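You operate a simulated robot arm through the tools that you are given. There is no shell and no other tool.

You run a simulated two-armed robot. Do the job below in one go: nothing can be reset, and whatever is moved stays where it is left.

JOB
Wash the socks on wool at 30; the water is off.
Fine: open the red valve lever, set both dials, press start and wait for End; then dial off and shut the valve again.

Only the result counts: the job must be done as asked and must still hold three seconds after the hand-in. Knocking over, shifting, dropping, spilling or breaking anything else fails it.

ROBOT AND FRAMES
Two 7-joint arms with fingered hands on one trunk that stands fixed in place. Base frame: the origin is at the foot of the trunk, x ahead of it, y to its left, z up; the work surface is at about z = 89. Readings come in cm, rad, newtons and seconds.
The left shoulder is at [7, 17.2, 150.8], the right one opposite. Each reaches about 115.6 cm from its shoulder. Payload 5 kg a hand.
Tool frame (each hand has its own): the origin (TCP) lies between the finger pads and is the grasp point; the fingertips stand 4.3 cm ahead of it; z points along the fingers, y is the line along which they close. The gripper opens to 14.4 cm; its body begins 5 cm behind the TCP. The gripper is a hand of 5 fingers: y runs from the thumb to the fingers, the wrist lies at [-2.1, -12.4, -22.1] in the tool frame, and closing takes about 1.5 s.
Orientation is that of the tool frame in the base frame, as a unit quaternion [w, x, y, z]. With the fingers straight down and the wrist toward the robot, the tool's x, y and z point along [0, 1, 0], [1, 0, 0] and [0, 0, -1] of the base frame.

CONTROLS
- The arms move only by the tool apply_moves. It takes "left_moves", "right_moves" or both (then of equal length, played together; a hand with none holds still); each is one flat list of numbers, 6 for each row, row after row: the shift along the tool's x, y, z in cm, then the turn, a rotation vector about the tool's x, y, z in rad. In form: [dx, dy, dz, wx, wy, wz, dx, dy, dz, wx, wy, wz, ...]. A call has 1 to 20 rows; each row is the pose to reach, as a shift and turn from the pose commanded when the call began, along the tool's axes at that moment. "left_claw" and "right_claw" are, for a hand that has rows, the opening in per cent of the stroke, from 0 (shut) to 100 (fully open), set as the call begins (left out, the last holds). Rows are played at 5 a second. More than 5 cm and 0.15 rad between two rows, or a gripper value outside its range, and nothing of the call is played. A pose out of reach is approached as far as the arm can. The call stops where the force on the tool passes 50 N (or 10 N more than at its start, if that is more) or the arm is blocked; 0.2 s more then pass. Each finger travels about 4.5 cm/s and halts on what it meets, pressing with about 22 N; the grip force reading is that of the motor and also rises with nothing between the fingers. The clock runs only during rows and for 0.2 s after the last one: add rows that repeat a pose to give the fingers time. The reply holds the time, the measured pose of the TCP, the force on the tool along the base axes, the opening and the grip force, in the units named above and with some noise, with the torque about the TCP (base axes, N m) and any sound that the robot's microphone picked up, and new pictures: "pictures" is both (left out), scene, wrist or none (wrist: the cameras of the hands that moved).
- Cameras (640 x 400 px; columns grow to the right, rows downward): "scene" is now at [13.03, 1.18, 172.46]; the picture's right is [0.14, -0.99, 0.00], its down [-0.73, -0.10, -0.68] and it looks along [0.67, 0.10, -0.73] (base axes); focal length 334 px, centre (320, 200). "left" rides on the left gripper at [-8.6, -10.8, -16.8] in its tool frame; the picture's right is [-0.80, -0.28, 0.53], its down [0.54, -0.73, 0.42] and it looks along [0.27, 0.63, 0.73] (tool axes); focal length 275 px, centre (320, 200). "right" rides on the right gripper at [8.6, -10.8, -16.8] in its tool frame; the picture's right is [-0.80, 0.28, -0.53], its down [-0.54, -0.73, 0.42] and it looks along [-0.27, 0.63, 0.73] (tool axes); focal length 275 px, centre (320, 200). There is no depth. A picture from a camera that has moved, and an enlarged one, comes with that camera's place and axes in the base frame and with its lens.
- slide_trunk(by): slides the trunk up (or, below 0, down) by that many cm; the arms and the scene camera ride with it, the base frame stays. It gives what a move gives, with no picture.
- set_fingers(index, middle, ring, little, thumb_bend, thumb_turn, hand): sets how far each is bent, from 0 (flat) to 1 (curled in); at 0.3 the hand is open as for a grip, at 0.7 the pads meet at the TCP. One left out holds its place. A second passes; each finger stops where it meets its share of the squeeze, and holds until it gets a number again. A gripper value or a shape takes the hand back. It gives what a move gives, with no picture; readings hold the bend of each and the force on index, middle, ring, little, thumb and palm. thumb_turn goes from beside the hand (0) to across from the fingers (1), as for a grip.
- grasp_type(shape, hand): the hand has 5 fingers and takes this shape, open, in about a second: jaw (thumb against the fingers, like two jaws); tri (thumb and two fingers); tip (a fingertip pinch); poke (one finger out to press); point (the index stretched); flat (the hand flat); cup (the hand cupped); fist (a fist). The gripper value then closes the fingers along that shape, each until it touches; the sizes above hold for jaw. It gives what a move gives, with no picture.
- turn_head(pan, tilt): turns the head with the scene camera to pan (to the left, within 1.501 rad either way) and tilt (down, from -0.506 to 1.204), counted from straight ahead of the robot. It gives what a move gives, and a new picture of the scene camera.
- zoom(camera, box): a new picture of the part [left, top, right, bottom] of that camera's present view, enlarged. No time passes.
- hand_in(): hands the job in; it is judged then, once.

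Places have to be worked out from the pictures, the camera data and where the tool is seen. Open the grippers and draw the arms clear of the work before you hand the job in, unless the task says otherwise.

The tools are called after "Emit:" as a command line: name --argument value ..., lists and objects as JSON in quotes. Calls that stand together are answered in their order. apply_moves: Moves the arms, as the interface text tells. Its arguments: {"type":"object","properties":{"left_moves":{"type":"array","items":{"type":"number"}},"left_claw":{"type":"number"},"right_moves":{"type":"array","items":{"type":"number"}},"right_claw":{"type":"number"},"pictures":{"type":"string","enum":["both","scene","wrist","none"]}},"required":[]} The other tools are called the same way: slide_trunk (by) moves the trunk up or down; grasp_type (shape, hand) gives the hand a shape; set_fingers (index, middle, ring, little, thumb_bend, thumb_turn, hand) moves the fingers one by one; turn_head (pan, tilt) turns the head that bears the scene camera; zoom (camera, box) takes an enlarged picture of a part of a camera's view; hand_in () hands the job in.

At the start:

```text
t: 0.0
left_ee_pos: [52.2, 29.83, 118.55]
left_orientation: [0.0, 0.707, 0.707, -0.001]
left_ft_force: [-0.1, -0.2, -1.1]
left_moment: [-0.03, 0.02, 0.01]
left_opening: 14.34
left_grasp_force: 0.1
left_shape: jaw
left_bend: [0.3, 0.3, 0.3, 0.3, 0.3, 0.98]
left_finger forces: [0.0, 0.0, 0.0, 0.0, 0.0, 0.0]
right_ee_pos: [83.09, -18.91, 124.03]
right_orientation: [0.0, 0.707, 0.707, 0.0]
right_ft_force: [0.1, -0.5, 0.3]
right_moment: [0.02, -0.03, 0.01]
right_opening: 14.36
right_grasp_force: 0.1
right_shape: jaw
right_bend: [0.3, 0.3, 0.3, 0.3, 0.3, 0.98]
right_finger forces: [0.1, 0.1, 0.1, 0.1, 0.0, 0.0]
trunk travel left (down, up): [-60.6, 33.4]
head pan, tilt (commanded): [0.14, 0.822]
```

scene: 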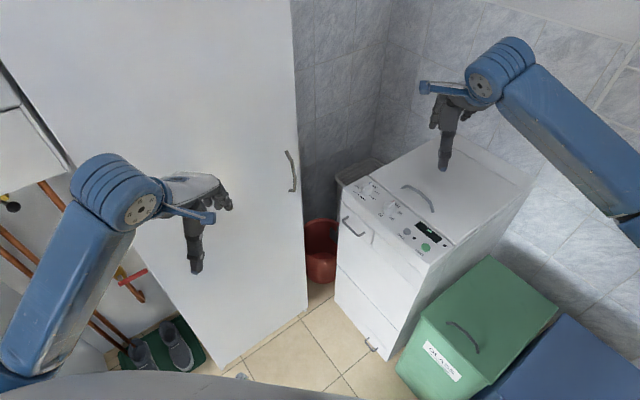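
right: 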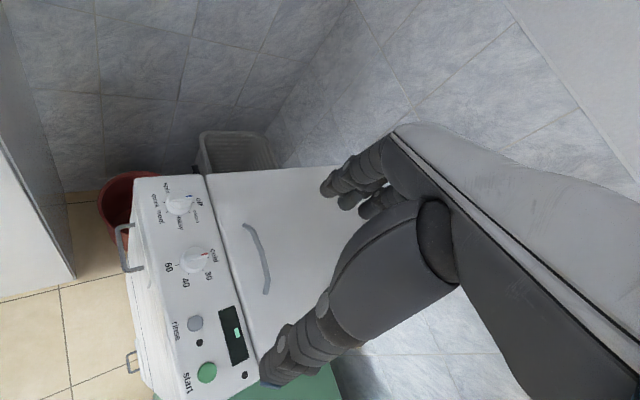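
left: 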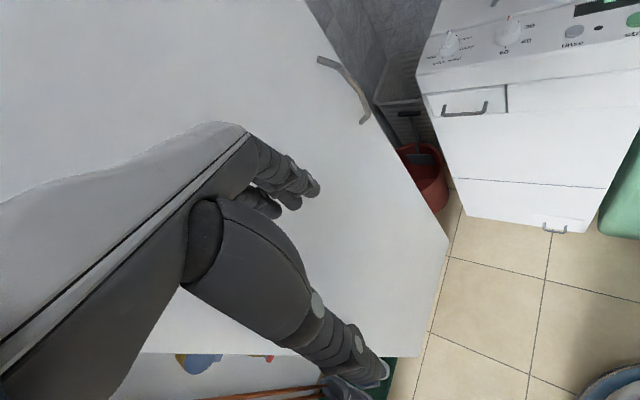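

The scene shows a top-loading washer with a panel in front of the right hand, and pipes with a red lever at the lower left. I'll zoom in on the panel and on the pipes before moving anything.

Emit:
zoom --camera "scene" --box '[320, 160, 480, 260]'

Emit:
zoom --camera "right" --box '[110, 160, 290, 400]'

Emit:
zoom --camera "scene" --box '[0, 160, 240, 400]'

```text
4.00 times, centred on (400, 210) of scene
camera zoom: at [13.03, 1.18, 172.46], right [0.14, -0.99, 0.0], down [-0.73, -0.1, -0.68], along [0.67, 0.1, -0.73], focal length 1334 px, centre (0, 160)
```

zoom: 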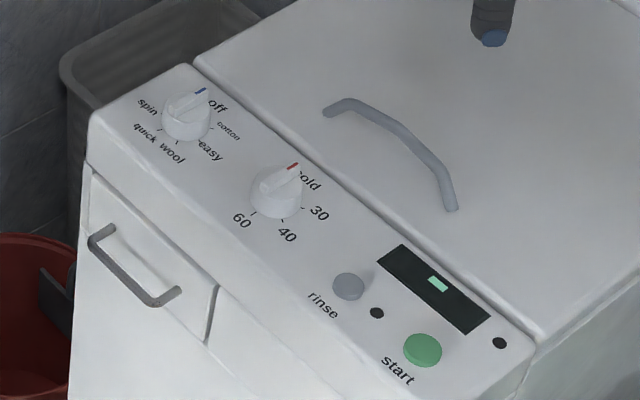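

```text
1.67 times, centred on (200, 280) of right
camera zoom: at [72.31, -10.26, 140.73], right [0.28, -0.8, 0.53], down [-0.73, -0.54, -0.42], along [0.63, -0.27, -0.73], focal length 459 px, centre (520, 67)
```

zoom: 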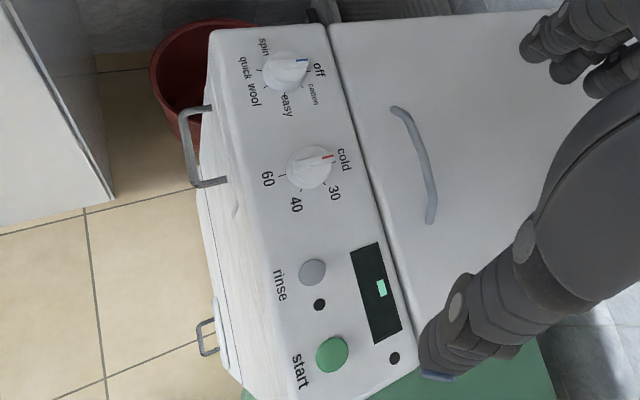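

```text
1.67 times, centred on (120, 280) of scene
camera zoom: at [13.03, 1.18, 172.46], right [0.14, -0.99, 0.0], down [-0.73, -0.1, -0.68], along [0.67, 0.1, -0.73], focal length 556 px, centre (653, 67)
```

zoom: 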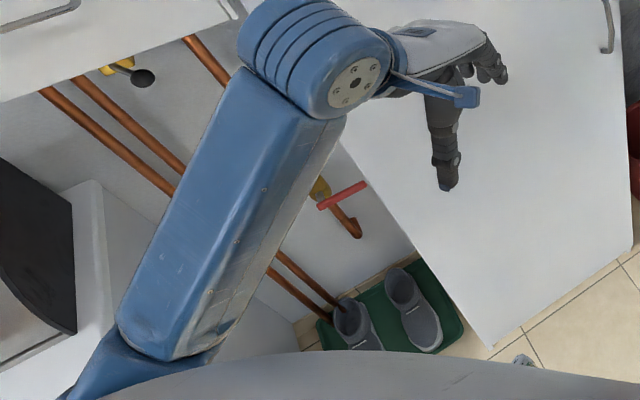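

The red lever sits on a pipe on the left-hand wall behind the left arm. I'll turn the head left and down to see it better.

Emit:
turn_head --pan 0.9 --tilt 0.9

```text
t: 1.1
left_ee_pos: [52.25, 29.88, 118.68]
left_orientation: [0.0, 0.707, 0.707, 0.0]
left_ft_force: [0.1, -0.1, 0.6]
left_moment: [0.0, -0.04, 0.0]
left_opening: 14.39
left_grasp_force: 0.1
left_shape: jaw
left_bend: [0.3, 0.3, 0.3, 0.3, 0.3, 0.98]
left_finger forces: [0.1, 0.0, 0.0, 0.0, 0.1, 0.1]
right_ee_pos: [83.27, -18.99, 124.06]
right_orientation: [0.001, 0.707, 0.707, 0.0]
right_ft_force: [0.9, 0.4, 0.4]
right_moment: [0.0, -0.02, -0.01]
right_opening: 14.35
right_grasp_force: 0.0
right_shape: jaw
right_bend: [0.3, 0.3, 0.3, 0.3, 0.3, 0.98]
right_finger forces: [0.0, 0.0, 0.1, 0.0, 0.0, 0.0]
trunk travel left (down, up): [-60.6, 33.4]
head pan, tilt (commanded): [0.901, 0.901]
camera scene: at [9.85, 5.98, 171.85], right [0.78, -0.62, 0.0], down [-0.49, -0.61, -0.62], along [0.39, 0.49, -0.78], focal length 334 px, centre (320, 200)
```

scene: 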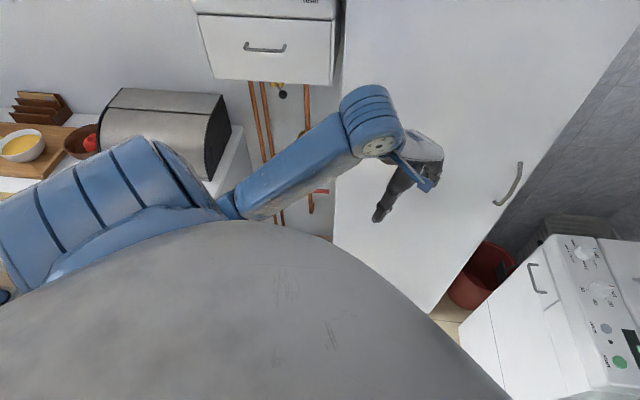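

The left forearm hides most of the valve. I'll turn the left hand about the vertical toward the wall so its wrist camera looks at the pipes.

Emit:
apply_moves --left_moves '[0, 0, 0, 0, 0, -0.14, 0, 0, 0, 0, 0, -0.28, 0, 0, 0, 0, 0, -0.42, 0, 0, 0, 0, 0, -0.56, 0, 0, 0, 0, 0, -0.7, 0, 0, 0, 0, 0, -0.84]' --pictures "both"

```text
t: 2.7
left_ee_pos: [46.98, 29.6, 111.93]
left_orientation: [-0.072, 0.353, 0.932, -0.028]
left_ft_force: [1.6, -0.7, -0.2]
left_moment: [0.01, 0.03, -0.01]
left_opening: 14.38
left_grasp_force: 0.1
left_shape: jaw
left_bend: [0.3, 0.3, 0.3, 0.3, 0.3, 0.97]
left_finger forces: [0.0, 0.0, 0.0, 0.0, 0.0, 0.1]
left hand out of reach, approached as far as the arm can: row 2
right_ee_pos: [83.28, -19.05, 123.86]
right_orientation: [-0.002, 0.707, 0.707, 0.0]
right_ft_force: [1.0, -0.8, -1.4]
right_moment: [0.07, 0.0, 0.01]
right_opening: 14.35
right_grasp_force: 0.0
right_shape: jaw
right_bend: [0.3, 0.3, 0.3, 0.3, 0.3, 0.98]
right_finger forces: [0.1, 0.0, 0.0, 0.1, 0.1, 0.1]
trunk travel left (down, up): [-60.6, 33.4]
head pan, tilt (commanded): [0.901, 0.901]
stopped in row 6 (left hand): the arm was blocked; the commanded pose is now the measured one
camera scene: at [10.11, 5.75, 171.83], right [0.78, -0.62, 0.0], down [-0.49, -0.61, -0.62], along [0.38, 0.49, -0.78], focal length 334 px, centre (320, 200)
camera left: at [48.81, 15.85, 128.55], right [0.32, -0.74, -0.59], down [-0.94, -0.18, -0.28], along [0.1, 0.65, -0.76], focal length 275 px, centre (320, 200)
```

scene: 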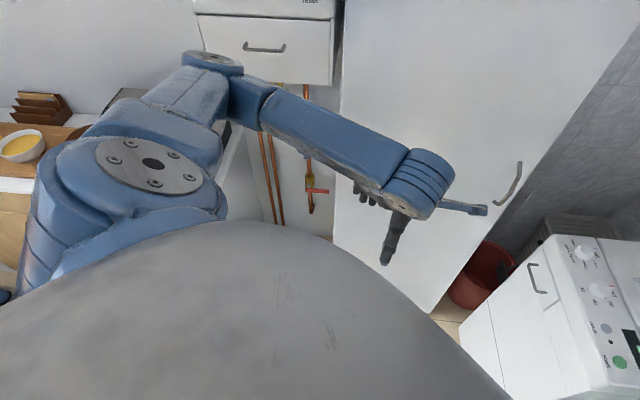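
left: 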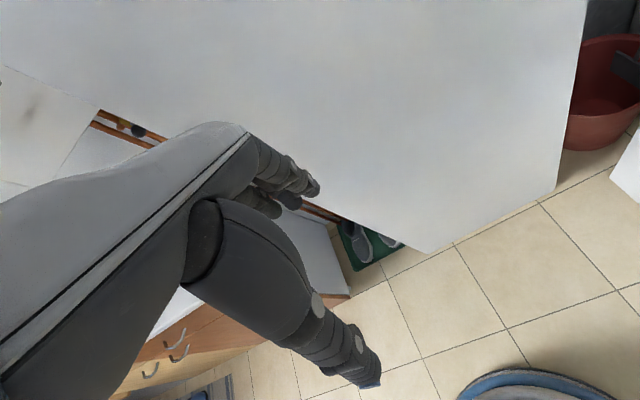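

The left arm ran into its limit, but the lever is now visible in the head camera. I'll zoom in on the valve.

Emit:
zoom --camera "scene" --box '[230, 70, 350, 230]'

Emit:
zoom --camera "scene" --box '[280, 140, 350, 220]'

Emit:
zoom --camera "left" --box '[80, 90, 240, 190]'

```text
2.50 times, centred on (290, 150) of scene
camera zoom: at [10.11, 5.75, 171.83], right [0.78, -0.62, 0.0], down [-0.49, -0.61, -0.62], along [0.38, 0.49, -0.78], focal length 834 px, centre (395, 325)
```

zoom: 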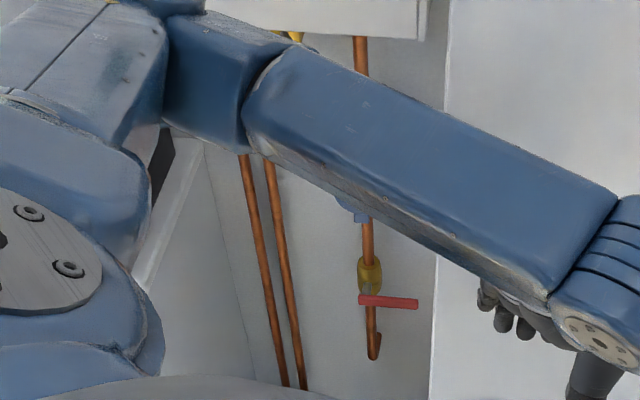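

```text
5.00 times, centred on (315, 180) of scene
camera zoom: at [10.11, 5.75, 171.83], right [0.78, -0.62, 0.0], down [-0.49, -0.61, -0.62], along [0.38, 0.49, -0.78], focal length 1668 px, centre (345, 300)
```

zoom: 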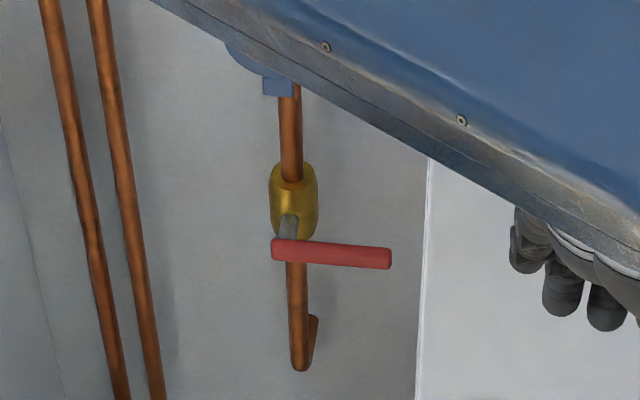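

```text
4.00 times, centred on (160, 140) of left
camera zoom: at [48.81, 15.85, 128.55], right [0.32, -0.74, -0.59], down [-0.94, -0.18, -0.28], along [0.1, 0.65, -0.76], focal length 1101 px, centre (960, 440)
```

zoom: 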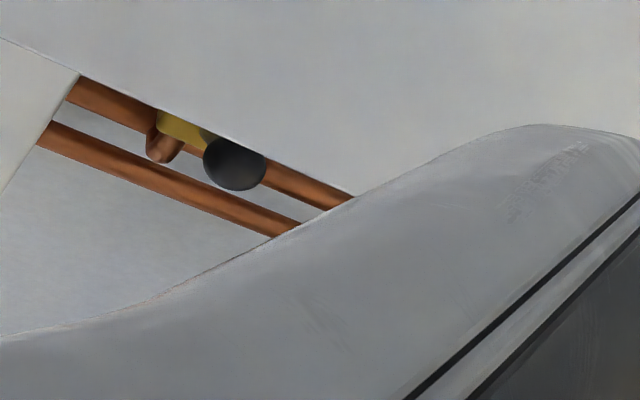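

The red lever is horizontal, across a vertical pipe, so the valve is closed. I'll survey the surroundings (wall cabinet, counter) with the head before moving the trunk.

Emit:
turn_head --pan 0.9 --tilt 0.35

Emit:
turn_head --pan 1.4 --tilt 0.7

Emit:
turn_head --pan -0.5 --tilt 0.7

```text
t: 3.7
left_ee_pos: [46.72, 29.93, 112.08]
left_orientation: [-0.07, 0.353, 0.932, -0.027]
left_ft_force: [-0.5, -0.7, -0.9]
left_moment: [-0.02, 0.04, 0.0]
left_opening: 14.39
left_grasp_force: 0.1
left_shape: jaw
left_bend: [0.3, 0.3, 0.3, 0.3, 0.3, 0.97]
left_finger forces: [0.1, 0.0, 0.0, 0.0, 0.0, 0.1]
right_ee_pos: [83.14, -18.97, 124.04]
right_orientation: [0.0, 0.707, 0.707, 0.001]
right_ft_force: [-0.3, 0.4, 0.5]
right_moment: [-0.02, -0.01, -0.01]
right_opening: 14.39
right_grasp_force: 0.1
right_shape: jaw
right_bend: [0.3, 0.3, 0.3, 0.3, 0.3, 0.98]
right_finger forces: [0.0, 0.0, 0.1, 0.1, 0.0, 0.1]
trunk travel left (down, up): [-60.6, 33.4]
head pan, tilt (commanded): [0.901, 0.351]
camera scene: at [10.87, 7.42, 176.6], right [0.78, -0.62, 0.0], down [-0.21, -0.27, -0.94], along [0.58, 0.74, -0.34], focal length 334 px, centre (320, 200)
```

scene: 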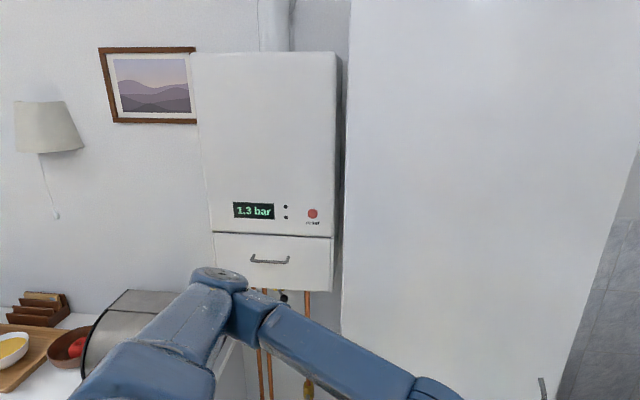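

```text
t: 4.6
left_ee_pos: [46.88, 29.95, 112.1]
left_orientation: [-0.07, 0.353, 0.932, -0.027]
left_ft_force: [0.1, -1.0, -0.8]
left_moment: [-0.02, 0.0, -0.03]
left_opening: 14.38
left_grasp_force: 0.0
left_shape: jaw
left_bend: [0.3, 0.3, 0.3, 0.3, 0.3, 0.97]
left_finger forces: [0.0, 0.0, 0.0, 0.1, 0.0, 0.2]
right_ee_pos: [83.15, -18.97, 123.88]
right_orientation: [0.0, 0.708, 0.707, -0.001]
right_ft_force: [0.6, 0.0, -0.9]
right_moment: [0.0, 0.01, -0.02]
right_opening: 14.36
right_grasp_force: 0.1
right_shape: jaw
right_bend: [0.3, 0.3, 0.3, 0.3, 0.3, 0.98]
right_finger forces: [0.0, 0.1, 0.0, 0.0, 0.0, 0.1]
trunk travel left (down, up): [-60.6, 33.4]
head pan, tilt (commanded): [1.4, 0.7]
camera scene: at [6.63, 8.42, 173.47], right [0.99, -0.17, 0.0], down [-0.11, -0.63, -0.77], along [0.13, 0.75, -0.64], focal length 334 px, centre (320, 200)
```

scene: 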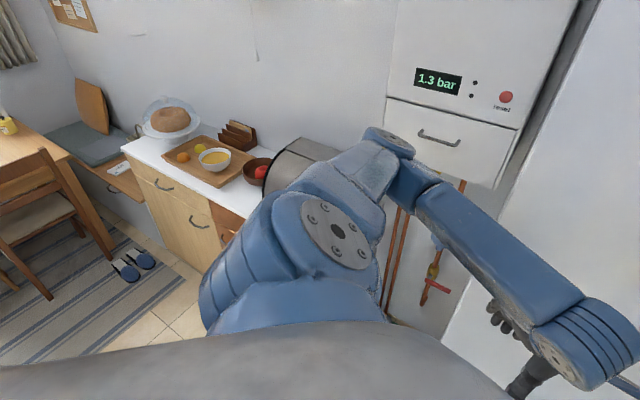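

```text
t: 6.5
left_ee_pos: [46.93, 29.91, 112.17]
left_orientation: [-0.07, 0.353, 0.933, -0.027]
left_ft_force: [0.2, -0.7, -0.4]
left_moment: [0.02, -0.03, -0.01]
left_opening: 14.4
left_grasp_force: 0.1
left_shape: jaw
left_bend: [0.3, 0.3, 0.3, 0.3, 0.3, 0.97]
left_finger forces: [0.0, 0.0, 0.0, 0.1, 0.1, 0.1]
right_ee_pos: [83.15, -18.81, 124.02]
right_orientation: [-0.001, 0.707, 0.707, 0.0]
right_ft_force: [0.1, 0.3, 0.0]
right_moment: [0.02, -0.03, -0.04]
right_opening: 14.37
right_grasp_force: 0.1
right_shape: jaw
right_bend: [0.3, 0.3, 0.3, 0.3, 0.3, 0.98]
right_finger forces: [0.0, 0.1, 0.0, 0.0, 0.0, 0.1]
trunk travel left (down, up): [-60.6, 33.4]
head pan, tilt (commanded): [-0.499, 0.7]
camera scene: at [12.62, -3.99, 173.47], right [-0.48, -0.88, 0.0], down [-0.57, 0.31, -0.76], along [0.67, -0.37, -0.64], focal length 334 px, centre (320, 200)
```

scene: 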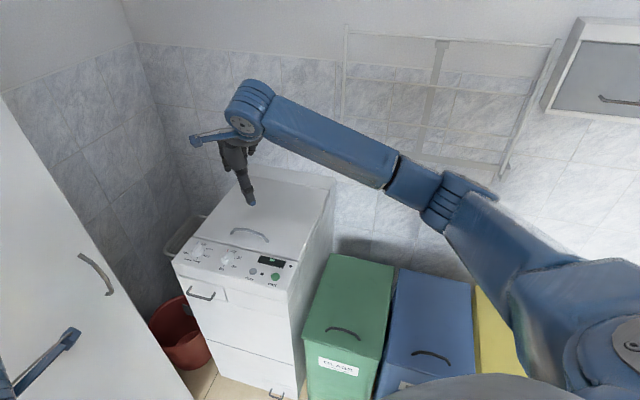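

The room is mapped: boiler and pipes at left, washer ahead, bins at right. Let me look closely at the washer panel from here.

Emit:
zoom --camera "scene" --box '[165, 225, 315, 320]'

Emit:
zoom --camera "right" --box '[130, 170, 230, 300]'

Emit:
zoom --camera "right" --box '[160, 280, 270, 400]'

```text
4.21 times, centred on (240, 272) of scene
camera zoom: at [12.62, -3.99, 173.47], right [-0.48, -0.88, 0.0], down [-0.57, 0.31, -0.76], along [0.67, -0.37, -0.64], focal length 1405 px, centre (657, -105)
```

zoom: 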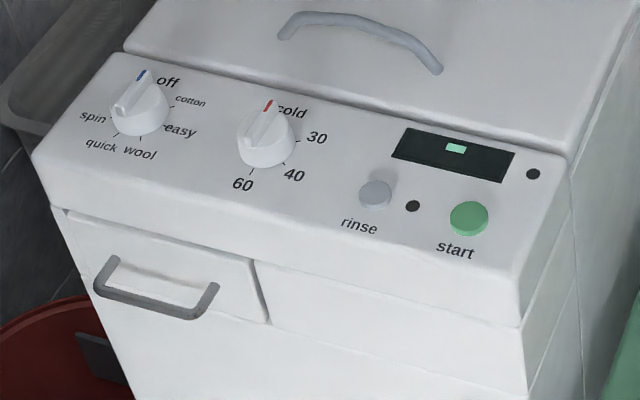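

```text
3.08 times, centred on (180, 235) of right
camera zoom: at [72.31, -10.25, 140.72], right [0.28, -0.8, 0.53], down [-0.73, -0.54, -0.42], along [0.63, -0.27, -0.73], focal length 847 px, centre (751, 92)
```

zoom: 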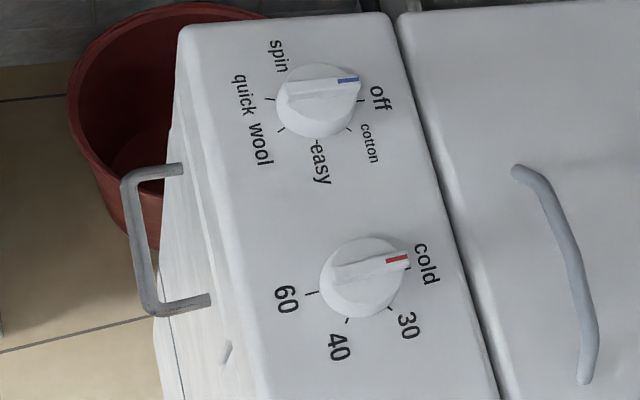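

```text
3.33 times, centred on (215, 340) of right
camera zoom: at [72.31, -10.25, 140.72], right [0.28, -0.8, 0.53], down [-0.73, -0.54, -0.42], along [0.63, -0.27, -0.73], focal length 918 px, centre (670, -267)
```

zoom: 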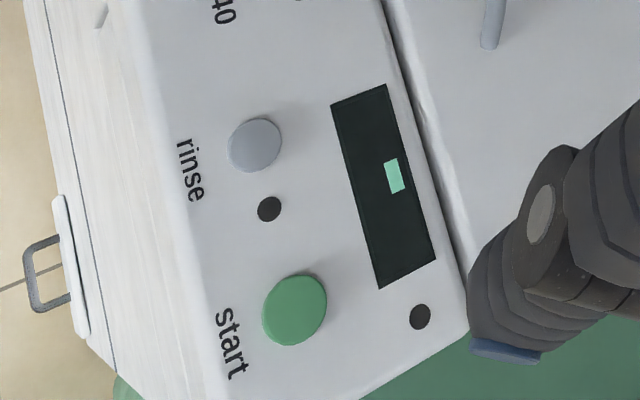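

Triangulating from the two cameras: start button ≈ [74.8, -22.6, 89], program dial ≈ [96.8, -3.6, 90], temperature dial ≈ [88.7, -11.5, 90]; the valve is roughly [66, 86, 57], out of reach until the trunk is lower. First I raise the right hand well above the washer so that lowering the trunk is safe.

Emit:
apply_moves --right_moves '[0, -1, -5, 0, 0, 0, 0, -2, -10, 0, 0, 0, 0, -3, -15, 0, 0, 0, 0, -4, -20, 0, 0, 0, 0, -5, -25, 0, 0, 0, 0, -6, -30, 0, 0, 0, 0, -7, -35, 0, 0, 0, 0, -8, -40, 0, 0, 0]' --pictures "both"

```text
refused: row 1 steps farther than a row can; nothing moved
```

The step was slightly over 5 cm, so I'll repeat the lift with shorter rows.

Emit:
apply_moves --right_moves '[0, -0.8, -4.5, 0, 0, 0, 0, -1.6, -9, 0, 0, 0, 0, -2.4, -13.5, 0, 0, 0, 0, -3.2, -18, 0, 0, 0, 0, -4, -22.5, 0, 0, 0, 0, -4.8, -27, 0, 0, 0, 0, -5.6, -31.5, 0, 0, 0, 0, -6.4, -36, 0, 0, 0, 0, -7.2, -40.5, 0, 0, 0]' --pictures "both"

```text
t: 8.5
left_ee_pos: [46.65, 30.09, 112.06]
left_orientation: [-0.069, 0.354, 0.932, -0.028]
left_ft_force: [-0.2, 0.9, 1.0]
left_moment: [-0.02, -0.04, -0.02]
left_opening: 14.4
left_grasp_force: 0.0
left_shape: jaw
left_bend: [0.3, 0.3, 0.3, 0.3, 0.3, 0.97]
left_finger forces: [0.0, 0.0, 0.0, 0.0, 0.0, 0.1]
right_ee_pos: [75.54, -18.81, 164.76]
right_orientation: [0.001, 0.707, 0.707, -0.001]
right_ft_force: [-0.9, 0.2, -0.3]
right_moment: [-0.02, -0.02, 0.02]
right_opening: 14.39
right_grasp_force: 0.0
right_shape: jaw
right_bend: [0.3, 0.3, 0.3, 0.3, 0.3, 0.98]
right_finger forces: [0.1, 0.0, 0.0, 0.0, 0.0, 0.0]
trunk travel left (down, up): [-60.6, 33.4]
head pan, tilt (commanded): [-0.499, 0.7]
camera scene: at [12.39, -3.89, 173.47], right [-0.48, -0.88, 0.0], down [-0.56, 0.31, -0.77], along [0.67, -0.37, -0.64], focal length 334 px, centre (320, 200)
camera right: at [64.7, -10.03, 181.52], right [0.28, -0.8, 0.53], down [-0.73, -0.54, -0.42], along [0.63, -0.27, -0.73], focal length 275 px, centre (320, 200)
```

scene: 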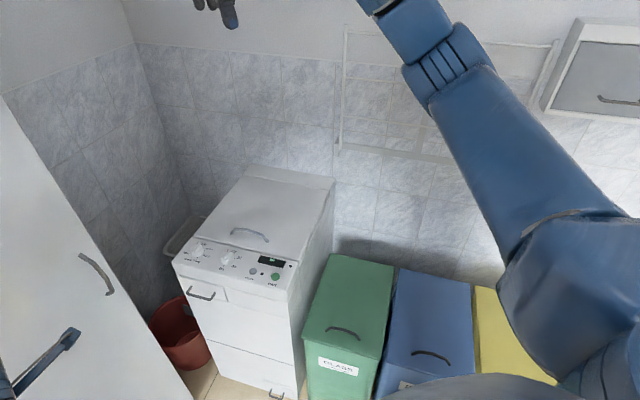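
right: 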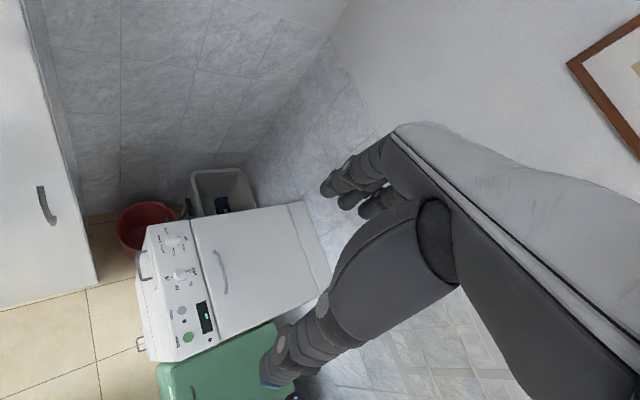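

The right hand is now high and clear. I turn the head to the left side and lower the trunk in steps, watching the left elbow relative to the counter.

Emit:
slide_trunk --by -20

Emit:
turn_head --pan 1.1 --tilt 0.8

```text
t: 10.7
left_ee_pos: [46.88, 29.85, 91.96]
left_orientation: [-0.07, 0.353, 0.932, -0.028]
left_ft_force: [0.0, -1.0, 0.4]
left_moment: [0.01, 0.0, 0.02]
left_opening: 14.41
left_grasp_force: 0.1
left_shape: jaw
left_bend: [0.3, 0.3, 0.3, 0.3, 0.3, 0.97]
left_finger forces: [0.0, 0.0, 0.0, 0.0, 0.0, 0.0]
right_ee_pos: [75.76, -18.91, 144.7]
right_orientation: [0.0, 0.707, 0.707, 0.0]
right_ft_force: [-1.1, -0.6, -0.3]
right_moment: [0.02, 0.02, -0.03]
right_opening: 14.37
right_grasp_force: 0.0
right_shape: jaw
right_bend: [0.3, 0.3, 0.3, 0.3, 0.3, 0.98]
right_finger forces: [0.0, 0.0, 0.0, 0.0, 0.0, 0.1]
trunk travel left (down, up): [-40.6, 53.4]
head pan, tilt (commanded): [-0.499, 0.7]
```

```text
t: 12.3
left_ee_pos: [46.81, 29.86, 92.13]
left_orientation: [-0.071, 0.355, 0.932, -0.027]
left_ft_force: [-0.5, 0.3, -0.1]
left_moment: [0.0, -0.04, 0.03]
left_opening: 14.37
left_grasp_force: 0.0
left_shape: jaw
left_bend: [0.3, 0.3, 0.3, 0.3, 0.3, 0.97]
left_finger forces: [0.0, 0.0, 0.0, 0.1, 0.0, 0.1]
right_ee_pos: [75.79, -18.89, 144.67]
right_orientation: [-0.001, 0.707, 0.707, 0.0]
right_ft_force: [-0.2, -0.1, -0.9]
right_moment: [-0.02, -0.01, 0.03]
right_opening: 14.37
right_grasp_force: 0.1
right_shape: jaw
right_bend: [0.3, 0.3, 0.3, 0.3, 0.3, 0.98]
right_finger forces: [0.0, 0.1, 0.0, 0.0, 0.1, 0.0]
trunk travel left (down, up): [-40.6, 53.4]
head pan, tilt (commanded): [1.1, 0.799]
camera scene: at [8.81, 7.25, 152.64], right [0.89, -0.45, 0.0], down [-0.33, -0.64, -0.7], along [0.32, 0.62, -0.72], focal length 334 px, centre (320, 200)
```

scene: 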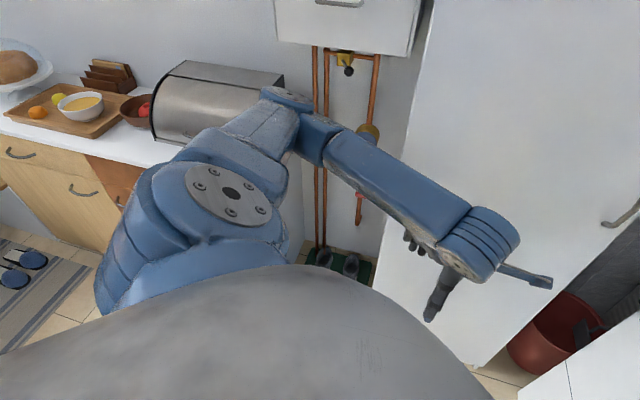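

Trunk lowered by 20 cm and the elbow is clear of the counter. I'll zoom in on the pipes from this new height.

Emit:
zoom --camera "scene" --box '[290, 40, 440, 290]'

Emit:
zoom --camera "scene" --box '[330, 100, 420, 220]'

```text
1.60 times, centred on (365, 165) of scene
camera zoom: at [8.81, 7.25, 152.64], right [0.89, -0.45, 0.0], down [-0.33, -0.64, -0.7], along [0.32, 0.62, -0.72], focal length 534 px, centre (248, 256)
```

zoom: 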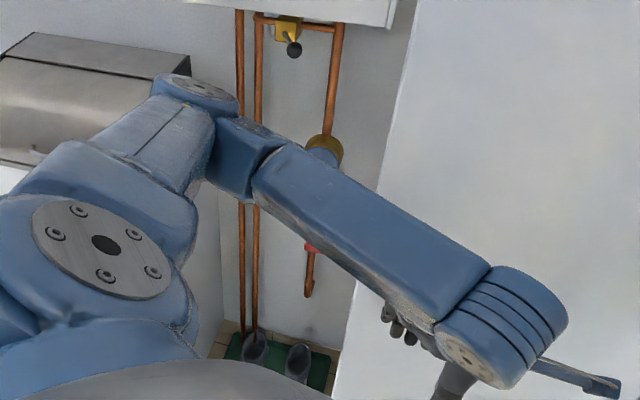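

```text
3.33 times, centred on (375, 160) of scene
camera zoom: at [8.81, 7.25, 152.64], right [0.89, -0.45, 0.0], down [-0.33, -0.64, -0.7], along [0.32, 0.62, -0.72], focal length 1112 px, centre (137, 333)
```

zoom: 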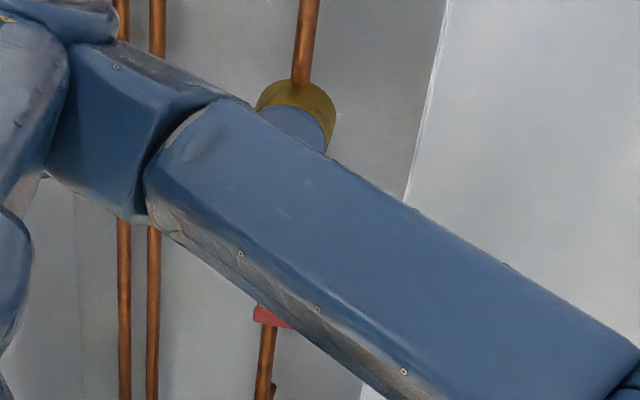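

Triangulating the lever's pivot end gives ≈ [63, 85, 60], with the lever about 10 cm long pointing right. I'll lower the trunk a further 22 cm.

Emit:
slide_trunk --by -22

Emit:
turn_head --pan 0.85 --tilt 0.6

```text
t: 14.7
left_ee_pos: [46.79, 29.82, 70.18]
left_orientation: [-0.069, 0.353, 0.933, -0.027]
left_ft_force: [-1.0, -0.2, -0.4]
left_moment: [0.01, 0.0, -0.01]
left_opening: 14.4
left_grasp_force: 0.2
left_shape: jaw
left_bend: [0.3, 0.3, 0.3, 0.3, 0.3, 0.97]
left_finger forces: [0.0, 0.0, 0.1, 0.0, 0.0, 0.1]
right_ee_pos: [75.79, -18.77, 122.64]
right_orientation: [0.0, 0.707, 0.707, 0.0]
right_ft_force: [-0.2, 0.1, 0.2]
right_moment: [-0.01, 0.02, -0.04]
right_opening: 14.36
right_grasp_force: 0.0
right_shape: jaw
right_bend: [0.3, 0.3, 0.3, 0.3, 0.3, 0.98]
right_finger forces: [0.0, 0.0, 0.1, 0.0, 0.1, 0.0]
trunk travel left (down, up): [-18.6, 75.4]
head pan, tilt (commanded): [1.1, 0.799]
```

```text
t: 15.4
left_ee_pos: [46.97, 29.94, 70.14]
left_orientation: [-0.071, 0.354, 0.932, -0.027]
left_ft_force: [-0.5, -0.3, 0.8]
left_moment: [-0.02, 0.02, 0.04]
left_opening: 14.39
left_grasp_force: 0.1
left_shape: jaw
left_bend: [0.3, 0.3, 0.3, 0.3, 0.3, 0.97]
left_finger forces: [0.0, 0.0, 0.1, 0.0, 0.1, 0.0]
right_ee_pos: [75.81, -18.85, 122.75]
right_orientation: [0.0, 0.708, 0.707, 0.0]
right_ft_force: [0.8, -0.4, -0.3]
right_moment: [0.02, 0.0, -0.01]
right_opening: 14.37
right_grasp_force: 0.0
right_shape: jaw
right_bend: [0.3, 0.3, 0.3, 0.3, 0.3, 0.98]
right_finger forces: [0.0, 0.0, 0.0, 0.1, 0.0, 0.0]
trunk travel left (down, up): [-18.6, 75.4]
head pan, tilt (commanded): [0.85, 0.6]
camera scene: at [10.97, 6.71, 132.32], right [0.75, -0.66, 0.0], down [-0.37, -0.43, -0.82], along [0.54, 0.62, -0.57], focal length 334 px, centre (320, 200)
```

scene: 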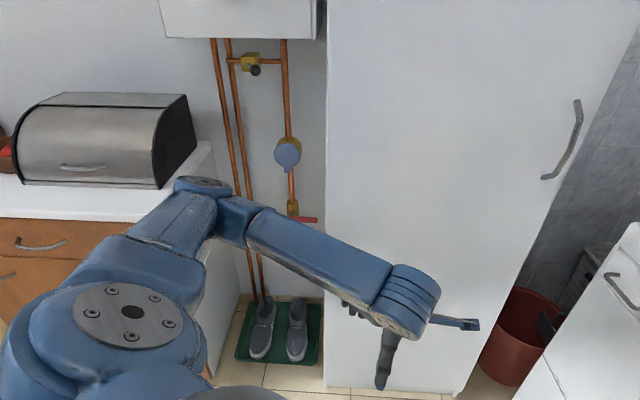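

The valve is now well in view with a blue-capped water meter above it. Zooming in.

Emit:
zoom --camera "scene" --box '[255, 130, 345, 240]'

Emit:
zoom --camera "left" --box '[0, 0, 640, 400]'

```text
3.64 times, centred on (300, 185) of scene
camera zoom: at [10.97, 6.71, 132.32], right [0.75, -0.66, 0.0], down [-0.37, -0.43, -0.82], along [0.54, 0.62, -0.57], focal length 1213 px, centre (393, 254)
```

zoom: 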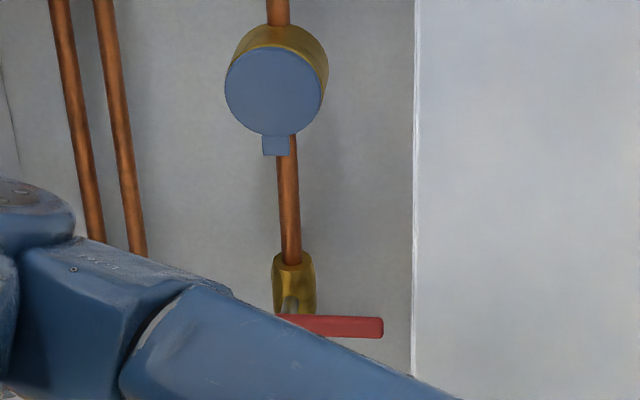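

```text
1.00 times, centred on (320, 200) of left (not enlarged: the box is as wide or as high as the picture)
camera zoom: at [48.62, 16.01, 86.67], right [0.32, -0.74, -0.59], down [-0.94, -0.18, -0.28], along [0.1, 0.65, -0.76], focal length 275 px, centre (320, 200)
```

zoom: 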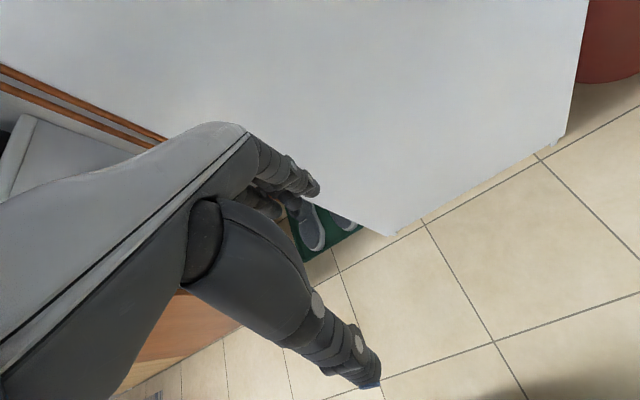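

Lever tip ≈ [71, 77.5, 59.4], pivot ≈ [64.8, 84.1, 59.5]. I'll shape the left hand for poking and look at where its fingertip ends up.

Emit:
grasp_type --shape "poke" --hand "left"

Emit:
zoom --camera "left" --box '[0, 0, 640, 400]'

Emit:
zoom --camera "scene" --box '[320, 240, 500, 400]'

```text
t: 16.3
left_ee_pos: [46.92, 29.98, 70.06]
left_orientation: [-0.071, 0.354, 0.932, -0.028]
left_ft_force: [-0.5, -1.0, 0.7]
left_moment: [0.0, 0.0, -0.03]
left_opening: 0.0
left_grasp_force: 0.0
left_shape: poke
left_bend: [0.7, 0.7, 0.99, 0.99, 1.0, 1.0]
left_finger forces: [0.0, 0.0, 0.1, 0.0, 0.0, 0.0]
right_ee_pos: [75.74, -18.84, 122.82]
right_orientation: [0.0, 0.707, 0.707, 0.001]
right_ft_force: [-0.5, 0.7, 0.7]
right_moment: [0.04, 0.03, -0.02]
right_opening: 14.37
right_grasp_force: 0.0
right_shape: jaw
right_bend: [0.3, 0.3, 0.3, 0.3, 0.3, 0.98]
right_finger forces: [0.0, 0.0, 0.1, 0.0, 0.0, 0.0]
trunk travel left (down, up): [-18.6, 75.4]
head pan, tilt (commanded): [0.85, 0.6]
```

```text
1.00 times, centred on (320, 200) of left (not enlarged: the box is as wide or as high as the picture)
camera zoom: at [48.62, 16.01, 86.67], right [0.32, -0.74, -0.59], down [-0.94, -0.18, -0.28], along [0.1, 0.65, -0.76], focal length 275 px, centre (320, 200)
```

zoom: 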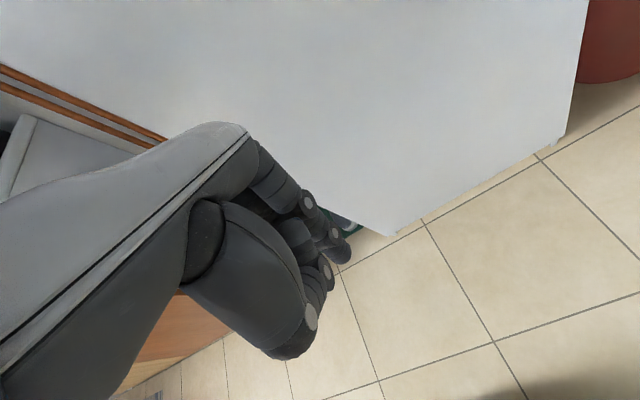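

```text
2.50 times, centred on (410, 320) of scene
camera zoom: at [10.98, 6.71, 132.33], right [0.75, -0.66, 0.0], down [-0.37, -0.42, -0.82], along [0.54, 0.62, -0.57], focal length 834 px, centre (95, -100)
```

zoom: 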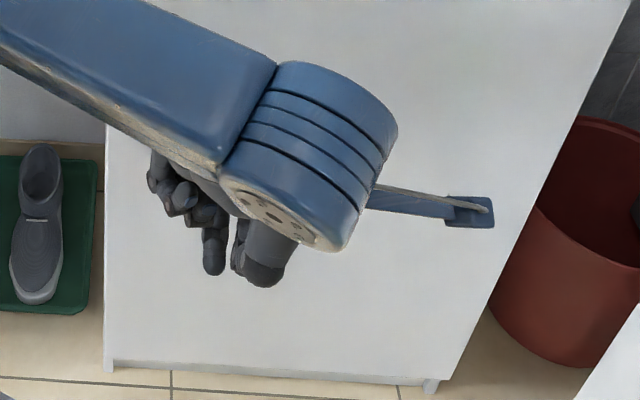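

In "poke" the finger is bent to the TCP; for pushing a lever sideways a straight finger is better, so I'll look at "point".

Emit:
grasp_type --shape "point" --hand "left"

Emit:
zoom --camera "left" --box '[160, 80, 480, 380]'

Emit:
zoom --camera "scene" --box '[320, 240, 500, 400]'

```text
t: 17.2
left_ee_pos: [46.84, 29.98, 69.97]
left_orientation: [-0.072, 0.355, 0.932, -0.027]
left_ft_force: [1.4, -0.4, 0.1]
left_moment: [-0.01, -0.01, 0.01]
left_opening: 0.0
left_grasp_force: 0.0
left_shape: point
left_bend: [0.19, 1.0, 1.0, 1.0, 0.98, 0.88]
left_finger forces: [0.1, 0.0, 0.1, 0.0, 0.0, 0.0]
right_ee_pos: [75.79, -18.89, 122.7]
right_orientation: [0.0, 0.707, 0.708, 0.001]
right_ft_force: [0.1, -0.1, 0.1]
right_moment: [-0.03, -0.04, -0.02]
right_opening: 14.38
right_grasp_force: 0.0
right_shape: jaw
right_bend: [0.3, 0.3, 0.3, 0.3, 0.3, 0.98]
right_finger forces: [0.0, 0.0, 0.0, 0.1, 0.0, 0.1]
trunk travel left (down, up): [-18.6, 75.4]
head pan, tilt (commanded): [0.85, 0.6]
```

```text
1.33 times, centred on (320, 230) of left
camera zoom: at [48.62, 16.01, 86.67], right [0.32, -0.74, -0.59], down [-0.94, -0.18, -0.28], along [0.1, 0.65, -0.76], focal length 367 px, centre (320, 160)
```

zoom: 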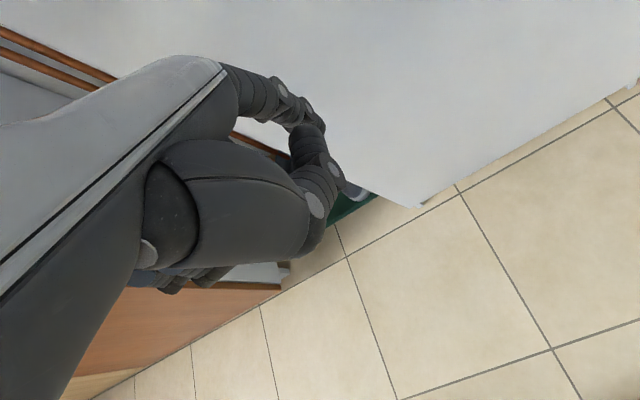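

```text
2.50 times, centred on (410, 320) of scene
camera zoom: at [10.98, 6.71, 132.33], right [0.75, -0.66, 0.0], down [-0.37, -0.42, -0.82], along [0.54, 0.62, -0.57], focal length 834 px, centre (95, -100)
```

zoom: 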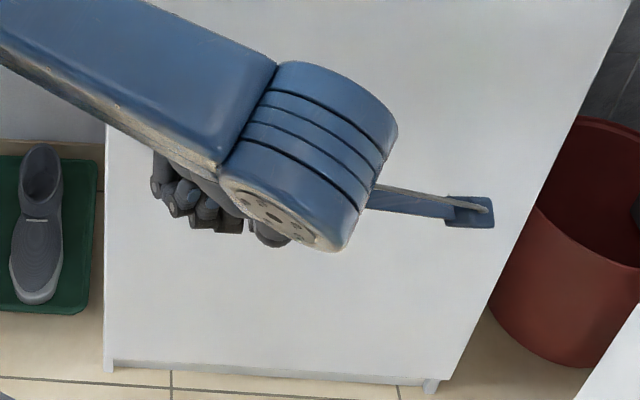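

The straight index will be inclined to tool z, so I plan to enter the gap with the hand tilted about 35° below horizontal and yawed toward the wall. I start with half of this reorientation, shifting left, and watch the elbow.

Emit:
apply_moves --left_moves '[2.75, 2.57, 0.56, -0.133, -0.02, 0.009, 5.5, 5.15, 1.12, -0.266, -0.041, 0.019, 8.25, 7.7, 1.68, -0.399, -0.061, 0.028, 11, 10.3, 2.24, -0.532, -0.081, 0.037]' --pictures "both"

```text
t: 18.2
left_ee_pos: [45.54, 44.88, 68.55]
left_orientation: [0.066, 0.374, 0.902, 0.206]
left_ft_force: [-10.8, -0.4, -10.0]
left_moment: [0.29, -1.27, -0.27]
left_opening: 13.63
left_grasp_force: 0.0
left_shape: point
left_bend: [0.2, 1.0, 1.0, 1.0, 0.98, 0.87]
left_finger forces: [0.0, 0.0, 0.0, 0.0, 0.0, 0.0]
left hand out of reach, approached as far as the arm can: row 2, 3
right_ee_pos: [75.65, -19.0, 122.85]
right_orientation: [0.0, 0.708, 0.706, 0.001]
right_ft_force: [1.0, -0.8, 0.7]
right_moment: [0.14, 0.09, 0.01]
right_opening: 14.38
right_grasp_force: 0.1
right_shape: jaw
right_bend: [0.3, 0.3, 0.3, 0.3, 0.3, 0.98]
right_finger forces: [0.0, 0.0, 0.0, 0.1, 0.1, 0.0]
trunk travel left (down, up): [-18.6, 75.4]
head pan, tilt (commanded): [0.85, 0.6]
camera scene: at [10.86, 6.59, 132.33], right [0.75, -0.66, 0.0], down [-0.37, -0.42, -0.83], along [0.54, 0.62, -0.56], focal length 334 px, centre (320, 200)
camera left: at [40.01, 26.43, 78.66], right [0.53, -0.57, -0.63], down [-0.74, 0.06, -0.67], along [0.42, 0.82, -0.39], focal length 275 px, centre (320, 200)
```

scene: 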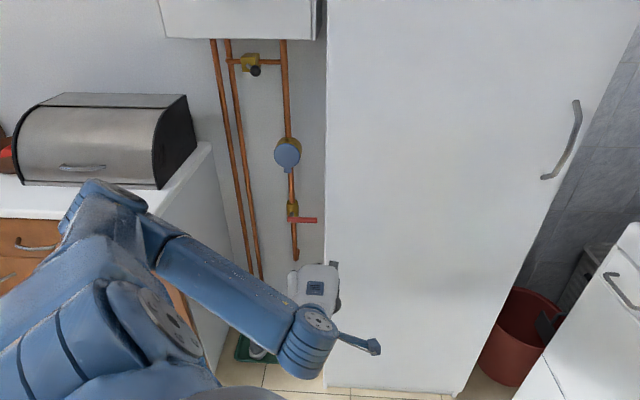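
left: 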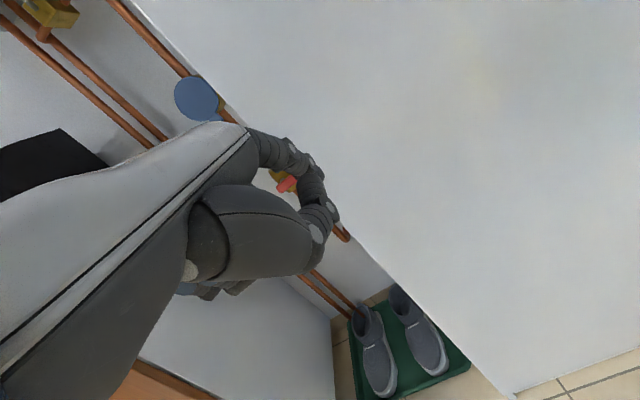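

The reorientation is half done; the tool force reads about 14 N, which may just be motion. I'll hold still briefly to check it.

Emit:
apply_moves --left_moves '[0, 0, 0, 0, 0, 0, 0, 0, 0, 0, 0, 0]' --pictures "none"

Emit:
zoom --camera "left" --box '[200, 60, 420, 340]'

Emit:
zoom --camera "scene" --box '[250, 180, 400, 390]'

```text
t: 18.8
left_ee_pos: [45.22, 44.88, 68.06]
left_orientation: [0.062, 0.375, 0.902, 0.203]
left_ft_force: [0.3, 0.1, 0.1]
left_moment: [0.0, -0.03, 0.0]
left_opening: 13.63
left_grasp_force: 0.2
left_shape: point
left_bend: [0.19, 1.0, 1.0, 1.0, 0.98, 0.87]
left_finger forces: [0.0, 0.0, 0.0, 0.0, 0.0, 0.1]
right_ee_pos: [75.75, -18.77, 122.61]
right_orientation: [0.0, 0.707, 0.707, -0.001]
right_ft_force: [-0.8, -0.5, 0.2]
right_moment: [-0.02, -0.01, 0.0]
right_opening: 14.36
right_grasp_force: 0.1
right_shape: jaw
right_bend: [0.3, 0.3, 0.3, 0.3, 0.3, 0.98]
right_finger forces: [0.0, 0.0, 0.0, 0.0, 0.0, 0.1]
trunk travel left (down, up): [-18.6, 75.4]
head pan, tilt (commanded): [0.85, 0.6]
```

```text
1.43 times, centred on (310, 200) of left
camera zoom: at [39.81, 26.51, 78.37], right [0.52, -0.57, -0.63], down [-0.75, 0.06, -0.66], along [0.41, 0.82, -0.4], focal length 393 px, centre (334, 200)
```

zoom: 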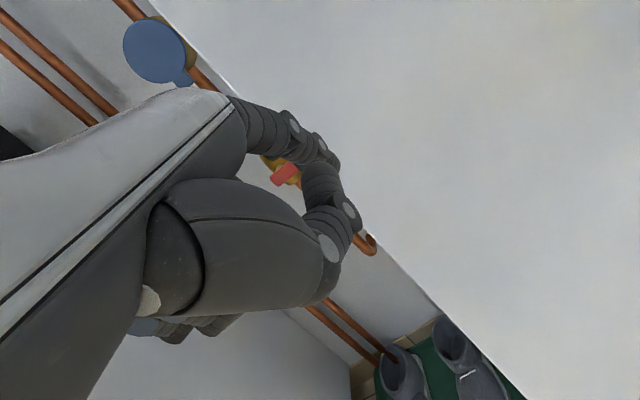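

```text
1.90 times, centred on (325, 285) of scene
camera zoom: at [10.96, 6.74, 132.33], right [0.75, -0.66, 0.0], down [-0.37, -0.42, -0.82], along [0.54, 0.62, -0.57], focal length 635 px, centre (310, 38)
```

zoom: 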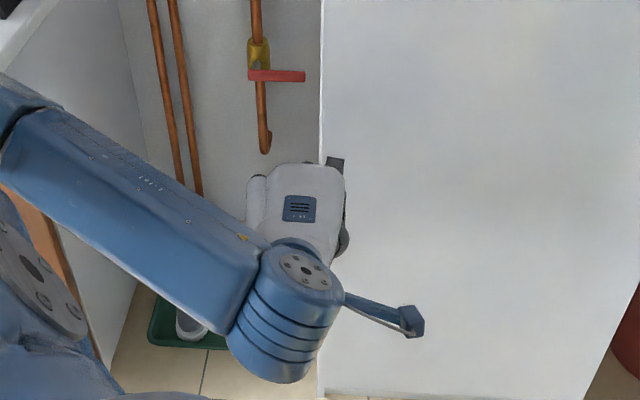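

Force is back to zero. The index tip is at about [55.8, 52.9, 67], close to the cabinet's front-left corner, so I move left first and then finish the tilt to bring the finger to the mouth of the gap.

Emit:
apply_moves --left_moves '[4.5, 0.25, 0.3, 0, 0, 0, 8.9, 0.5, 2.4, -0.1335, -0.0206, 0.0089, 10.2, 0.55, 5.7, -0.267, -0.0412, 0.0179, 11.5, 0.6, 8.9, -0.4005, -0.0618, 0.0268, 12.77, 0.65, 11.94, -0.534, -0.0824, 0.0357, 12.77, 0.65, 11.94, -0.534, -0.0824, 0.0357]' --pictures "both"

```text
t: 20.2
left_ee_pos: [39.69, 58.08, 57.96]
left_orientation: [0.193, 0.37, 0.806, 0.42]
left_ft_force: [0.9, -0.3, -0.9]
left_moment: [-0.01, 0.0, 0.01]
left_opening: 13.64
left_grasp_force: 0.1
left_shape: point
left_bend: [0.19, 1.0, 1.0, 1.0, 0.98, 0.87]
left_finger forces: [0.0, 0.1, 0.1, 0.0, 0.1, 0.1]
left hand out of reach, approached as far as the arm can: row 1
right_ee_pos: [75.77, -18.91, 122.8]
right_orientation: [0.0, 0.707, 0.707, 0.0]
right_ft_force: [0.2, -0.2, -0.5]
right_moment: [-0.01, 0.0, 0.02]
right_opening: 14.38
right_grasp_force: 0.0
right_shape: jaw
right_bend: [0.3, 0.3, 0.3, 0.3, 0.3, 0.98]
right_finger forces: [0.0, 0.0, 0.1, 0.0, 0.0, 0.0]
trunk travel left (down, up): [-18.6, 75.4]
head pan, tilt (commanded): [0.85, 0.6]
camera scene: at [10.96, 6.65, 132.34], right [0.75, -0.66, 0.0], down [-0.37, -0.42, -0.83], along [0.54, 0.62, -0.56], focal length 334 px, centre (320, 200)
camera left: at [30.08, 38.47, 58.57], right [0.73, -0.42, -0.54], down [-0.41, 0.37, -0.84], along [0.55, 0.83, 0.09], focal length 275 px, centre (320, 200)
```

scene: 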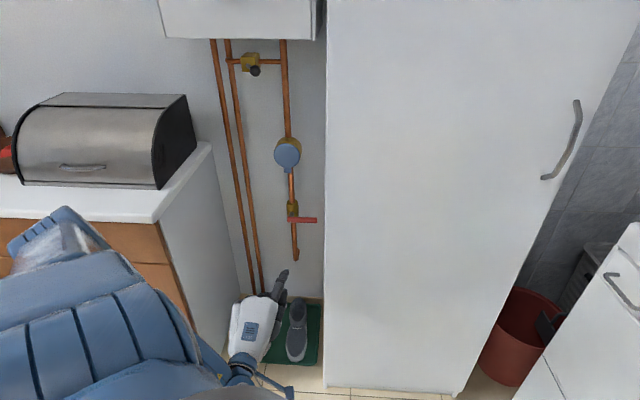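
left: 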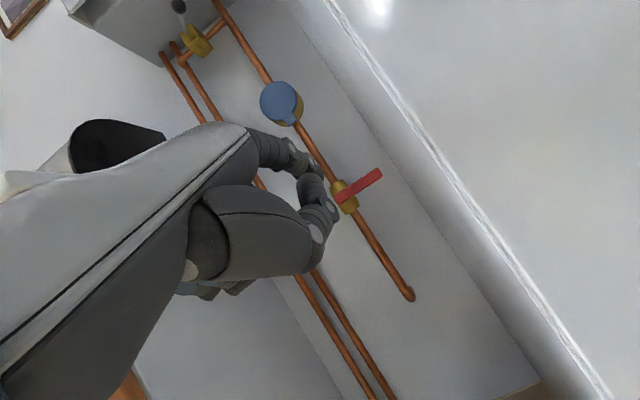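

The hand reached the pose exactly and the wrist camera now sees the valve. I zoom in on both views to refine the lever and fingertip positions.

Emit:
zoom --camera "left" --box '[240, 60, 440, 320]'

Emit:
zoom --camera "scene" --box '[220, 180, 340, 400]'

Emit:
zoom --camera "scene" --box '[265, 180, 335, 280]'

```text
1.54 times, centred on (340, 190) of left
camera zoom: at [30.08, 38.47, 58.57], right [0.73, -0.42, -0.54], down [-0.41, 0.37, -0.84], along [0.55, 0.83, 0.09], focal length 424 px, centre (289, 215)
```

zoom: 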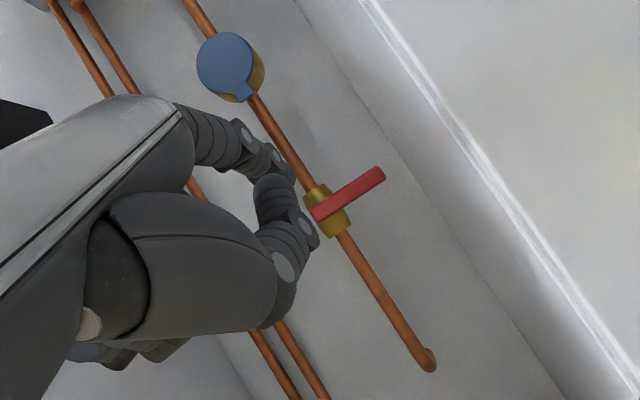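

```text
1.82 times, centred on (280, 290) of scene
camera zoom: at [10.96, 6.65, 132.34], right [0.75, -0.66, 0.0], down [-0.37, -0.42, -0.83], along [0.54, 0.62, -0.56], focal length 606 px, centre (393, 36)
```

zoom: 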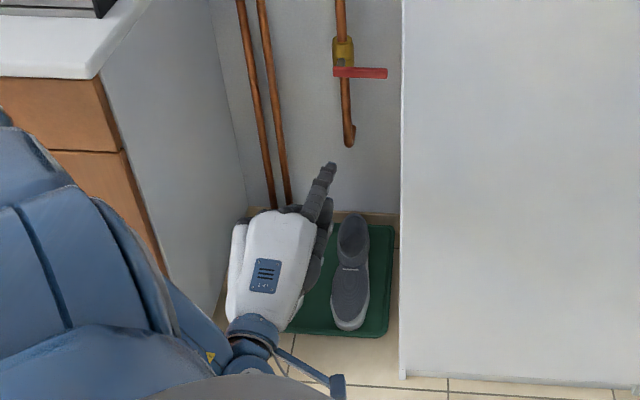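

```text
4.00 times, centred on (300, 230) of scene
camera zoom: at [10.96, 6.65, 132.34], right [0.75, -0.66, 0.0], down [-0.37, -0.42, -0.83], along [0.54, 0.62, -0.56], focal length 1334 px, centre (400, 80)
```

zoom: 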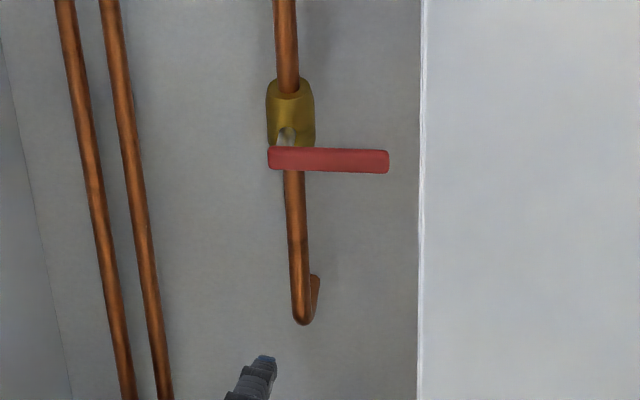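

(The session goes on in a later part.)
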